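You operate a simulated robot arm through the tools that you are given. There is no shell and no other tool. Be economical: measure what you need, move in short steps, check, and stop when the job is done.

Carry out the task below with a simulated robot arm. There is one attempt and no reset: what you move stays moved.

## Task
Fetch the orange foam sleeve and set it on top of the hardener tin.

It is judged by the outcome, as a careful person would: the job done as asked, and still so three seconds after it is handed in. It fails if anything else is knocked over, pushed out of place, dropped, spilled or broken.

## Robot
A 7-joint arm with a two-finger parallel gripper, fixed in place. Base frame: the origin is at the foot of the arm, x ahead of it, y to its left, z up; the work surface is at about z = 0. Lengths are in mm, angles in rad, forces in N, time in s.
With the tool pointing down near the work surface it reaches from about 220 to 580 mm from the base axis. Its first joint turns from -1.152 to 1.152 rad. Payload 2.5 kg.
The TCP is the grasp point between the finger pads, 23 mm short of the fingertips. In the tool frame z runs along the fingers and y along their closing line. Largest opening 94 mm; finger width 38, thickness 10; the body of the gripper, 54 by 96 mm, starts 39 mm behind the TCP.
Orientation is that of the tool frame in the base frame, as a unit quaternion [w, x, y, z]. With the fingers straight down and closing along the base's y, the tool's x points along the base's -x, its y along +y and its z along -z.

## Interface
- The arm moves only by the tool apply_moves. Its argument "rows" is one flat list of numbers, 6 for each row, row after row: the shift along the tool's x, y, z in units of 250 mm (1.0 is 250 mm), then the turn, a rotation vector about the tool's x, y, z in units of 180 degrees (1.0 is 180 degrees). In form: [tx, ty, tz, ax, ay, az, tx, ty, tz, ax, ay, az, ...]. A call has 1 to 20 rows; each row is the pose to reach, as a shift and turn from the pose commanded when the call began, along the tool's axes at that moment. "gripper" is the opening in per cent of the stroke, from 0 (shut) to 100 (fully open), set as the call begins (left out, the last holds). A call with a number of a shift or a turn outside -1 to 1 is refused whole. Rows are played at 5 a second. More than 50 mm and 0.15 rad between two rows, or a gripper value outside its range, and nothing of the call is played. A pose out of reach is approached as far as the arm can. The call stops where the force on the tool passes 40 N (or 10 N more than at its start, if that is more) or the arm is blocked; 0.2 s more then pass. The fingers move at their own pace (about 108 mm/s each) and stop on an object; they squeeze with about 27 N. The grip force told is the motor's: it shows also when the fingers shut on nothing. Time passes only in rows, and 0.2 s behind the last, so rows that repeat a pose let the fingers close. It gives the time, the measured TCP pose, the force on the tool (base axes), the opening and the grip force at its end, in the units of the frame above (readings bear some noise).
- Cameras (640 x 400 px; columns grow to the right, rows downward): "scene" is fixed at [104.7, -398.3, 544.8]; the picture's right is [0.91, -0.41, 0.00], its down [-0.24, -0.52, -0.82] and it looks along [0.34, 0.74, -0.58] (base axes); focal length 330 px, centre (320, 200). "wrist" rides on the gripper at [-39, 0, -44] in the tool frame; the picture's right is [0.00, -1.00, 0.00], its down [0.97, 0.00, -0.24] and it looks along [0.24, 0.00, 0.97] (tool axes); focal length 218 px, centre (320, 200). There is no depth. A picture from a camera that has moved, and an enlarged one, comes with that camera's place and axes in the base frame and with its lens.
- snapshot(camera): a new picture of that camera. It takes no simulated time.
- inspect(camera, box): a new picture of the part [left, top, right, bottom] of that camera's present view, enlarged. It takes no simulated time.
- close_job(): hands the job in; it is judged then, once.

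Go step by step. Nothing tells you positions but the pictures and the camera data: compare them with the known pose of the tool, close in by small moves and look again before you grip or let go. The budget is 90 turns and 42 pictures, counting those below and the enlarged ones. Unless the task says otherwise, let go and move clear before handing in, and close with one line.

The tools are called after "Request:" as name(argument=value, ...) on one line, values as JSON. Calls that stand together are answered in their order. apply_moves: Moves the arm, as the interface text tells. Its arguments: {"type":"object","properties":{"rows":{"type":"array"},"gripper":{"type":"number"}},"required":["rows"]} The other tools are called the same way: snapshot (camera) takes a picture; inspect (camera, box) takes an enlarged picture of a part of a camera's view; close_job () hands the job in.

At the start:

```text
clock: 0.0
position: [265.4, 310.3, 252.6]
tool_rot: [0.0, 0.0, 1.0, 0.0]
contact_force: [-0.9, 0.2, 0.4]
grip_width: 93.8
gripper_force: 0.2
```

scene: 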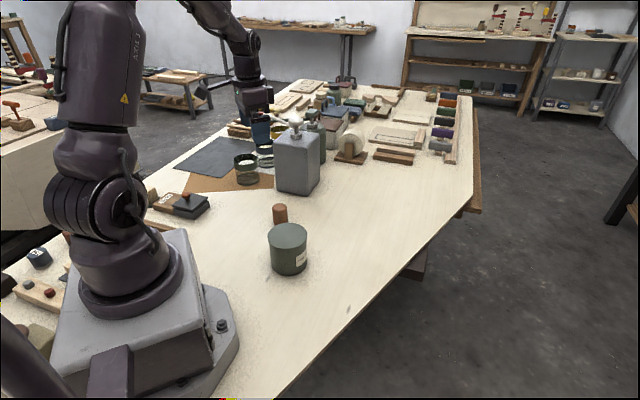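
wrist: 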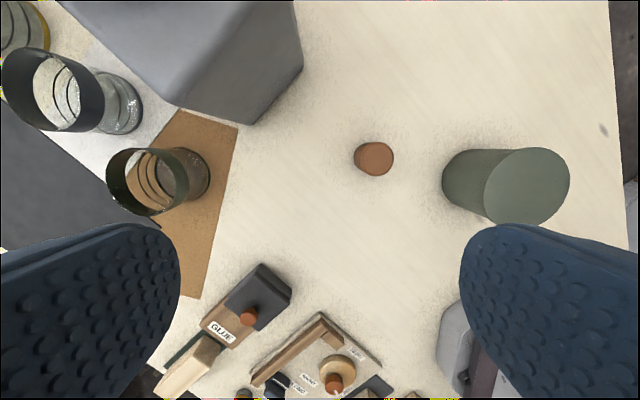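

The small orange cylinder is near (290, 247), and a green tin with a label is near it. I'll enlarge both to identify them before moving.

Request:
inspect(camera="scene", box=[230, 180, 350, 290])

Request:
inspect(camera="wrist", box=[330, 110, 600, 250])

Request:
inspect(camera="scene", box=[220, 70, 480, 210])

```text
3.64 times, centred on (290, 235) of scene
camera zoom: at [104.7, -398.3, 544.8], right [0.91, -0.41, 0.0], down [-0.24, -0.52, -0.82], along [0.34, 0.74, -0.58], focal length 1198 px, centre (429, 73)
```

zoom: 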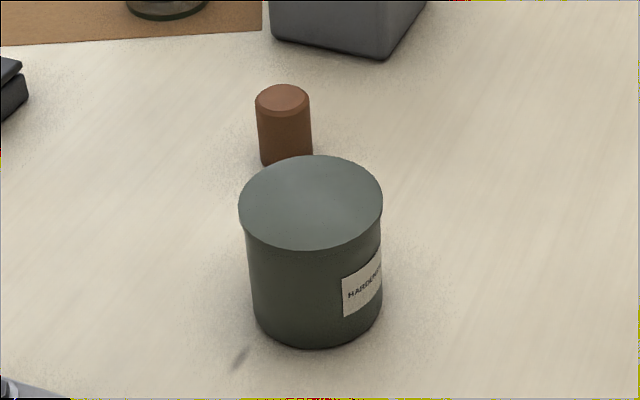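

```text
2.37 times, centred on (465, 180) of wrist
camera zoom: at [305.8, 309.5, 295.9], right [0.0, -1.0, 0.0], down [-0.97, 0.0, 0.24], along [-0.24, 0.0, -0.97], focal length 517 px, centre (-24, 247)
```

zoom: 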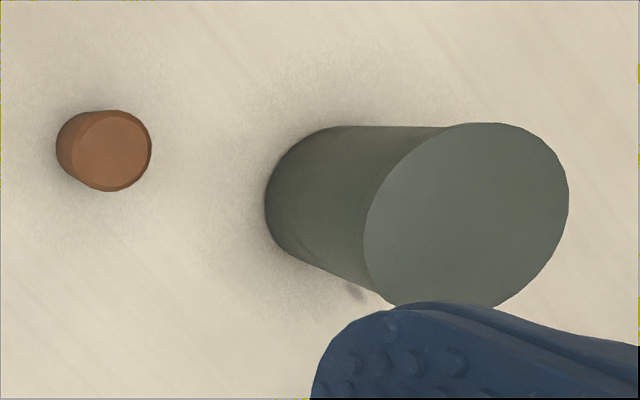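

```text
2.46 times, centred on (350, 140) of scene
camera zoom: at [104.7, -398.3, 544.8], right [0.91, -0.41, 0.0], down [-0.24, -0.52, -0.82], along [0.34, 0.74, -0.58], focal length 811 px, centre (246, 348)
```

zoom: 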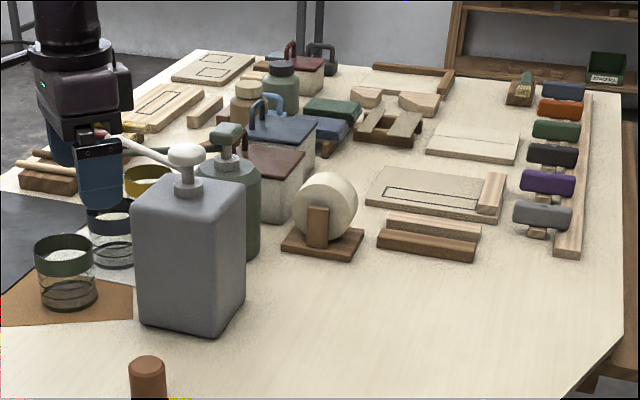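

The green tin reads HARDENER. The orange cylinder probably is the sleeve, but I'll check the other orange items first.

Request:
inspect(camera="wrist", box=[150, 250, 450, 400])

Request:
inspect(camera="scene", box=[0, 180, 240, 330])

Request:
inspect(camera="scene", box=[420, 85, 480, 165])

```text
2.13 times, centred on (300, 325) of wrist
camera zoom: at [305.8, 309.5, 295.9], right [0.0, -1.0, 0.0], down [-0.97, 0.0, 0.24], along [-0.24, 0.0, -0.97], focal length 466 px, centre (363, -67)
```

zoom: 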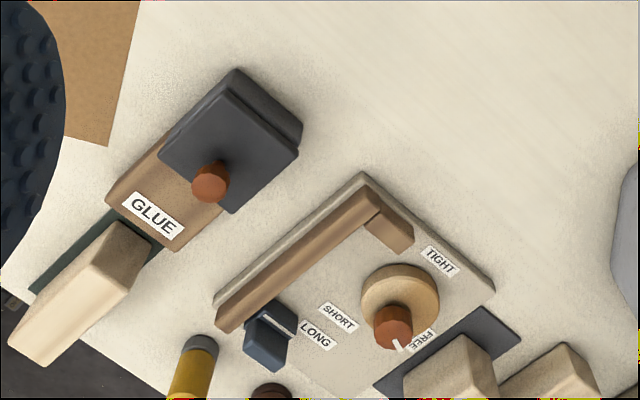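

```text
2.67 times, centred on (120, 255) of scene
camera zoom: at [104.7, -398.3, 544.8], right [0.91, -0.41, 0.0], down [-0.24, -0.52, -0.82], along [0.34, 0.74, -0.58], focal length 879 px, centre (853, 53)
```

zoom: 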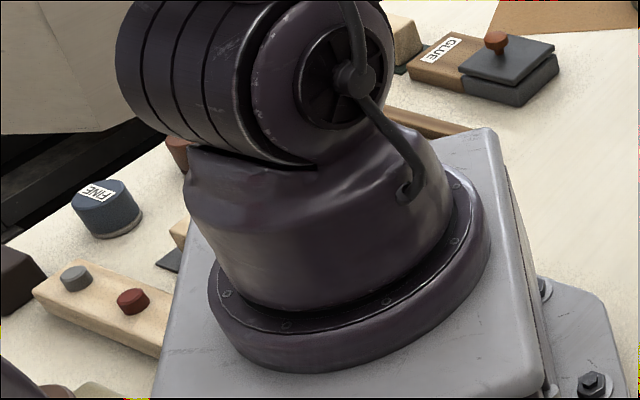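

```text
5.00 times, centred on (450, 125) of scene
camera zoom: at [104.7, -398.3, 544.8], right [0.91, -0.41, 0.0], down [-0.24, -0.52, -0.82], along [0.34, 0.74, -0.58], focal length 1647 px, centre (-330, 575)
```

zoom: 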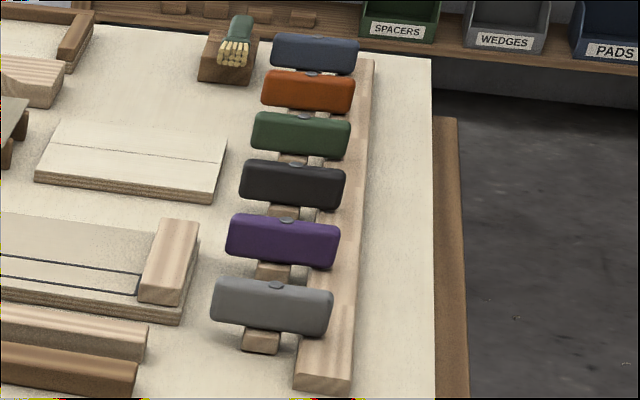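

The sleeve is at about (290, 246), 50 mm tall and 38 mm across. The tin is at about (262, 103) with its lid near z = 82. I'll move above the sleeve, come partway down and look again.

Request:
apply_moves(rows=[-0.05, -0.128, 0, 0, 0, 0, -0.1, -0.257, 0, 0, 0, 0, -0.1, -0.257, 0.15, 0, 0, 0, -0.1, -0.257, 0.3, 0, 0, 0, -0.1, -0.257, 0.45, 0, 0, 0, -0.1, -0.257, 0.54, 0, 0, 0], gripper=100)

Request:
snapshot(camera="wrist")

Request:
snapshot(camera="scene")

```text
clock: 1.4
position: [291.1, 246.6, 117.8]
tool_rot: [0.001, 0.0, 1.0, 0.0]
contact_force: [0.5, -0.1, 0.8]
grip_width: 93.9
gripper_force: 0.1
```

```text
33 pictures are left
camera wrist: at [331.1, 245.9, 160.6], right [0.0, -1.0, 0.0], down [-0.97, 0.0, 0.24], along [-0.24, 0.0, -0.97], focal length 218 px, centre (320, 200)
```

wrist: 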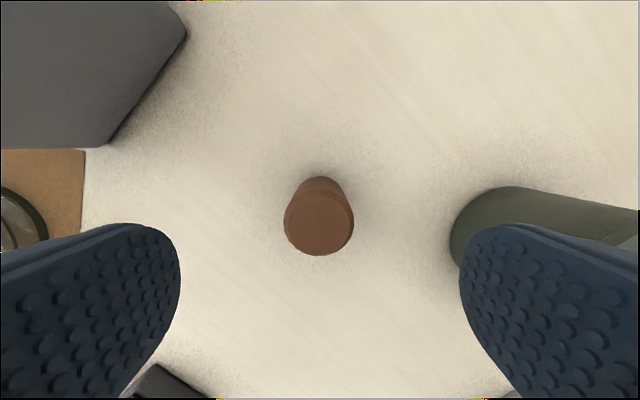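

```text
32 pictures are left
```

scene: 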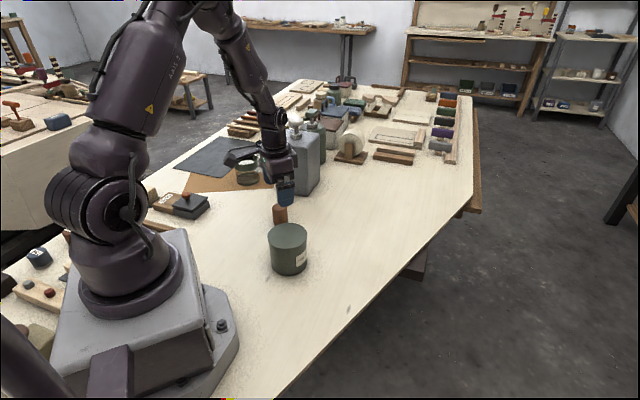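

The tool is centred over the sleeve. I'll descend to z = 30 with the fingers open.

Request:
apply_moves(rows=[0, 0, 0.12, 0, 0, 0, 0, 0, 0.24, 0, 0, 0, 0, 0, 0.31, 0, 0, 0, 0, 0, 0.35, 0, 0, 0])

Request:
apply_moves(rows=[0, 0, 0, 0, 0, 0, 0, 0, 0, 0, 0, 0, 0, 0, 0, 0, 0, 0, 0, 0, 0, 0, 0, 0], gripper=35)

Request:
snapshot(camera="wrist")

```text
clock: 2.4
position: [290.7, 245.9, 30.0]
tool_rot: [-0.001, 0.0, 1.0, 0.0]
contact_force: [-0.3, 0.1, -1.1]
grip_width: 94.0
gripper_force: 0.2
```

```text
clock: 3.4
position: [291.3, 246.0, 29.7]
tool_rot: [0.0, 0.0, 1.0, 0.0]
contact_force: [0.9, -0.2, 0.6]
grip_width: 36.2
gripper_force: 27.2
```

```text
31 pictures are left
camera wrist: at [330.3, 245.4, 73.5], right [0.0, -1.0, 0.0], down [-0.97, 0.0, 0.24], along [-0.24, 0.0, -0.97], focal length 218 px, centre (320, 200)
```

wrist: 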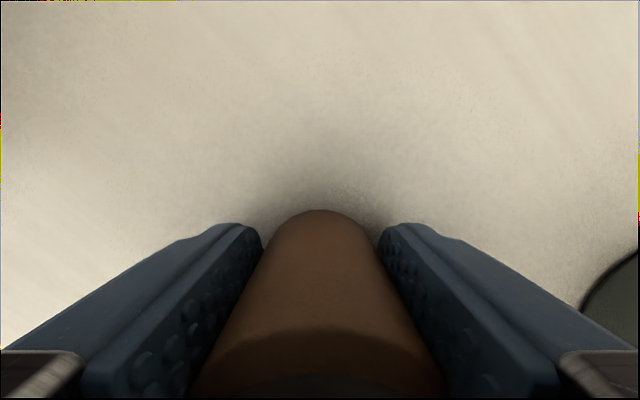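

The fingers stopped on the sleeve at 36 mm. I'll lift it and check that it came along.

Request:
apply_moves(rows=[0, 0, -0.04, 0, 0, 0, 0, 0, -0.16, 0, 0, 0, 0, 0, -0.32, 0, 0, 0, 0, 0, -0.48, 0, 0, 0])

Request:
inspect(camera="scene", box=[210, 120, 370, 280])

Request:
snapshot(camera="wrist")

```text
clock: 4.4
position: [289.8, 246.0, 149.6]
tool_rot: [0.0, 0.0, 1.0, 0.0]
contact_force: [0.1, 0.7, -0.2]
grip_width: 36.0
gripper_force: 27.3
```

```text
2.50 times, centred on (290, 200) of scene
camera zoom: at [104.7, -398.3, 544.8], right [0.91, -0.41, 0.0], down [-0.24, -0.52, -0.82], along [0.34, 0.74, -0.58], focal length 824 px, centre (395, 200)
```

zoom: 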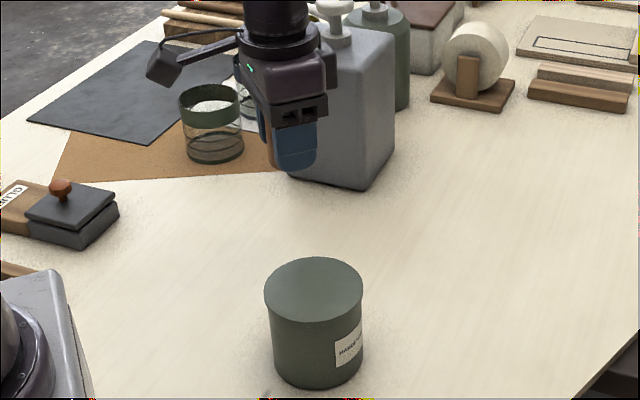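

```text
29 pictures are left
camera wrist: at [330.1, 245.0, 193.6], right [0.0, -1.0, 0.0], down [-0.97, 0.0, 0.24], along [-0.24, 0.0, -0.97], focal length 218 px, centre (320, 200)
```

wrist: 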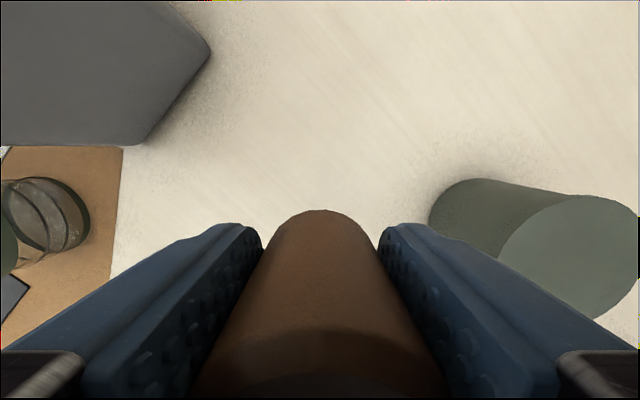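

The sleeve is lifted and held firmly. Next I carry it most of the way toward the tin at a safe height, then re-measure the tin from there.

Request:
apply_moves(rows=[0.02, -0.08, -0.06, 0, 0, 0, 0.05, -0.22, -0.06, 0, 0, 0, 0.08, -0.36, -0.06, 0, 0, 0, 0.11, -0.48, -0.06, 0, 0, 0, 0.112, -0.572, -0.06, 0, 0, 0])

Request:
snapshot(camera="wrist")

Request:
inspect(camera="scene", box=[210, 150, 370, 290])

```text
clock: 5.6
position: [262.4, 102.2, 163.9]
tool_rot: [0.0, 0.0, 1.0, 0.001]
contact_force: [0.8, -0.4, -0.3]
grip_width: 36.3
gripper_force: 26.9
```

```text
28 pictures are left
camera wrist: at [302.6, 101.8, 208.4], right [0.0, -1.0, 0.0], down [-0.97, 0.0, 0.24], along [-0.24, 0.0, -0.97], focal length 218 px, centre (320, 200)
```

wrist: 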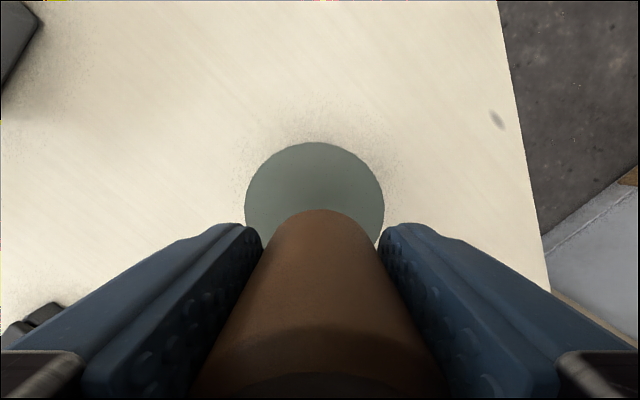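

```text
2.86 times, centred on (290, 220) of scene
camera zoom: at [104.7, -398.3, 544.8], right [0.91, -0.41, 0.0], down [-0.24, -0.52, -0.82], along [0.34, 0.74, -0.58], focal length 941 px, centre (406, 143)
```

zoom: 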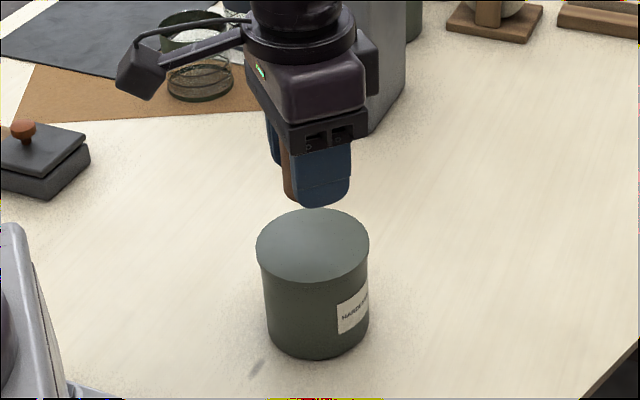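

The tin's centre measures (263, 105), so I'll shift 3 mm in y. Then I'll descend to just above the lid.

Request:
apply_moves(rows=[0, 0.012, 0.02, 0, 0, 0, 0, 0.012, 0.1, 0, 0, 0, 0, 0.012, 0.16, 0, 0, 0, 0, 0.012, 0.176, 0, 0, 0])

Request:
inspect(camera="scene", box=[240, 180, 340, 280])

Request:
snapshot(camera="wrist")

```text
clock: 6.6
position: [263.0, 106.5, 120.4]
tool_rot: [0.0, 0.0, 1.0, 0.0]
contact_force: [-0.4, 0.6, -0.5]
grip_width: 36.2
gripper_force: 27.0
```

```text
4.00 times, centred on (290, 230) of scene
camera zoom: at [104.7, -398.3, 544.8], right [0.91, -0.41, 0.0], down [-0.24, -0.52, -0.82], along [0.34, 0.74, -0.58], focal length 1318 px, centre (440, 80)
```

zoom: 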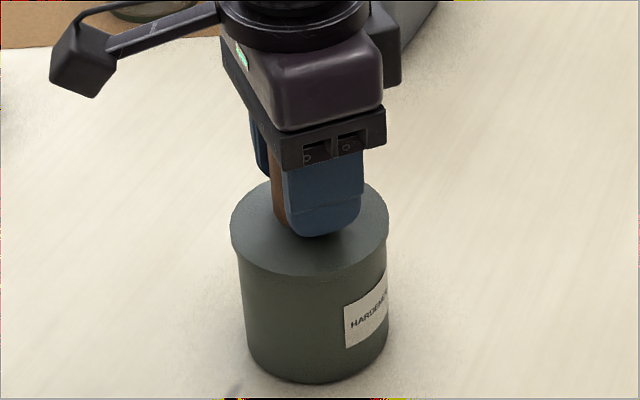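

```text
25 pictures are left
camera wrist: at [302.3, 105.0, 164.3], right [0.0, -1.0, 0.0], down [-0.97, 0.0, 0.24], along [-0.24, 0.0, -0.97], focal length 218 px, centre (320, 200)
```

wrist: 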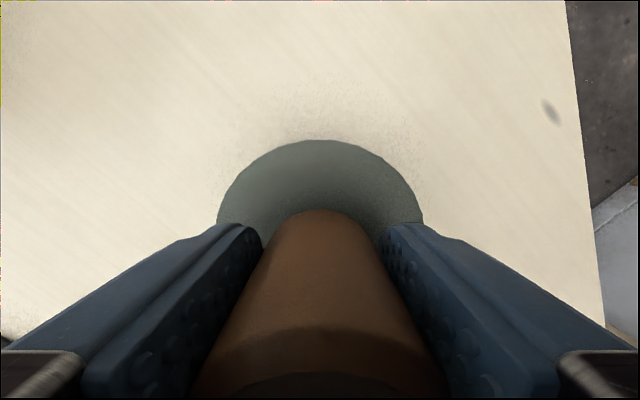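

The sleeve is centred over the lid, a few mm above it. I'll lower it in small steps and watch the force.

Request:
apply_moves(rows=[0, 0, 0.008, 0, 0, 0, 0, 0, 0.016, 0, 0, 0, 0, 0, 0.016, 0, 0, 0])

Request:
apply_moves(rows=[0, 0, 0.004, 0, 0, 0, 0, 0, 0.008, 0, 0, 0, 0, 0, 0.008, 0, 0, 0])

```text
clock: 7.4
position: [262.4, 106.1, 116.3]
tool_rot: [0.0, 0.0, 1.0, 0.0]
contact_force: [-0.5, 0.4, -0.8]
grip_width: 36.3
gripper_force: 27.0
```

```text
clock: 8.2
position: [262.9, 105.5, 114.7]
tool_rot: [0.0, 0.0, 1.0, 0.0]
contact_force: [-0.3, 0.5, -0.4]
grip_width: 36.1
gripper_force: 27.0
```

No contact yet, so I'll keep lowering in 1 mm steps.

Request:
apply_moves(rows=[0, 0, 0.004, 0, 0, 0, 0, 0, 0.004, 0, 0, 0])

Request:
inspect(camera="scene", box=[265, 200, 325, 260])

```text
clock: 8.8
position: [262.7, 106.1, 113.5]
tool_rot: [-0.001, 0.0, 1.0, 0.0]
contact_force: [-2.9, -1.1, 15.2]
grip_width: 36.4
gripper_force: 27.1
```

```text
6.67 times, centred on (295, 230) of scene
camera zoom: at [104.6, -398.4, 544.8], right [0.91, -0.41, 0.0], down [-0.24, -0.52, -0.82], along [0.34, 0.74, -0.58], focal length 2196 px, centre (487, 0)
```

zoom: 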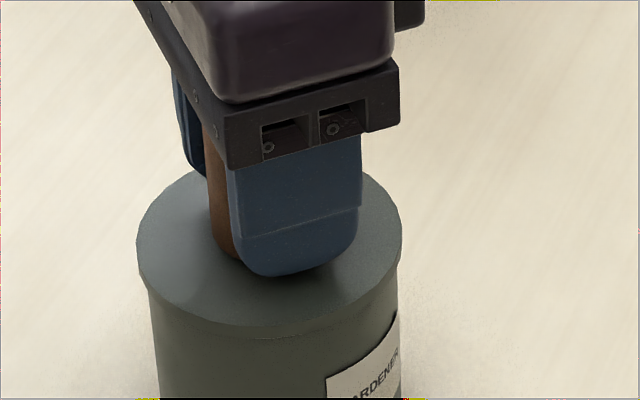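

Contact shows at 15 N, so the sleeve is seated on the lid. I'll back off a hair, open the fingers and check.

Request:
apply_moves(rows=[0, 0, -0.002, 0, 0, 0, 0, 0, -0.002, 0, 0, 0])

Request:
apply_moves(rows=[0, 0, 0, 0, 0, 0, 0, 0, 0, 0, 0, 0, 0, 0, 0, 0, 0, 0], gripper=80)

Request:
snapshot(camera="wrist")

```text
clock: 9.4
position: [262.8, 105.8, 114.5]
tool_rot: [0.001, 0.0, 1.0, 0.001]
contact_force: [0.6, 1.2, 8.0]
grip_width: 36.5
gripper_force: 27.6
```

```text
clock: 10.2
position: [262.6, 106.2, 113.3]
tool_rot: [0.0, 0.0, 1.0, 0.0]
contact_force: [-0.6, -0.2, 0.3]
grip_width: 75.1
gripper_force: 0.1
```

```text
23 pictures are left
camera wrist: at [302.8, 105.3, 157.7], right [0.0, -1.0, 0.0], down [-0.97, 0.0, 0.24], along [-0.24, 0.0, -0.97], focal length 218 px, centre (320, 200)
```

wrist: 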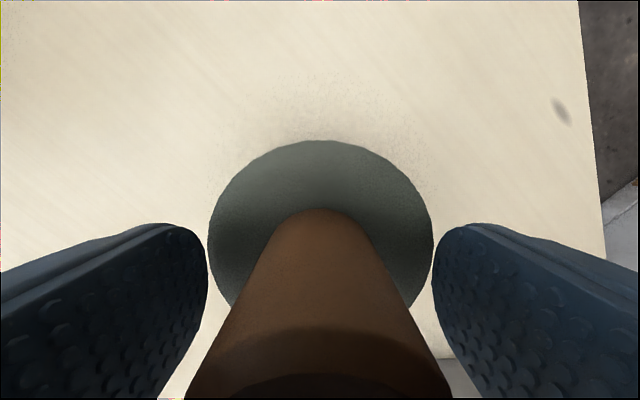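

The sleeve stands free and upright on the lid. I'll raise the gripper straight up and clear of it.

Request:
apply_moves(rows=[0, 0, -0.06, 0, 0, 0, 0, 0, -0.2, 0, 0, 0, 0, 0, -0.36, 0, 0, 0, 0, 0, -0.5, 0, 0, 0, 0, 0, -0.5, 0, 0, 0])

Request:
snapshot(camera="scene")

Request:
snapshot(camera="wrist")

```text
clock: 11.4
position: [263.0, 108.4, 239.7]
tool_rot: [0.001, 0.0, 1.0, 0.0]
contact_force: [0.7, -0.4, 0.4]
grip_width: 75.3
gripper_force: 0.1
```

```text
22 pictures are left
```

scene: 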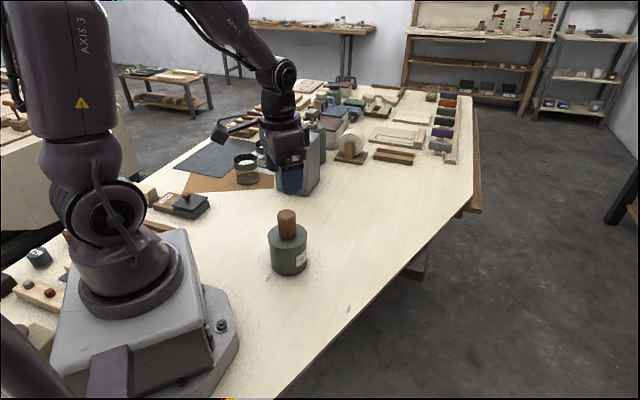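

```text
21 pictures are left
camera wrist: at [303.5, 105.8, 283.1], right [0.0, -1.0, 0.0], down [-0.97, 0.0, 0.24], along [-0.24, 0.0, -0.97], focal length 218 px, centre (320, 200)
```

wrist: 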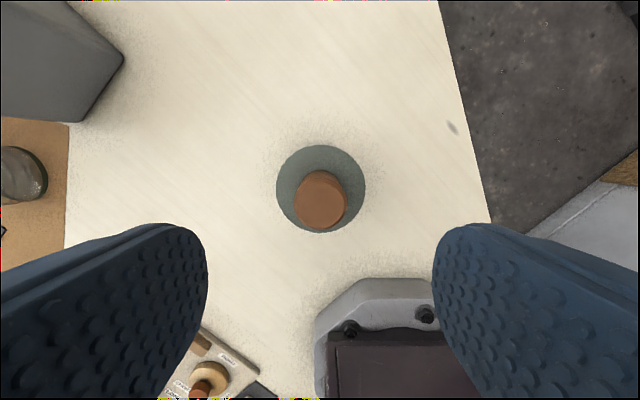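

The sleeve is standing upright in the middle of the hardener tin's lid. The gripper is clear and nothing else has moved, so I'm handing in.

Request:
close_job()

```text
The job is handed in.
```

The orange foam sleeve now stands upright in the middle of the hardener tin's lid, and the last pictures before hand-in showed nothing else disturbed.
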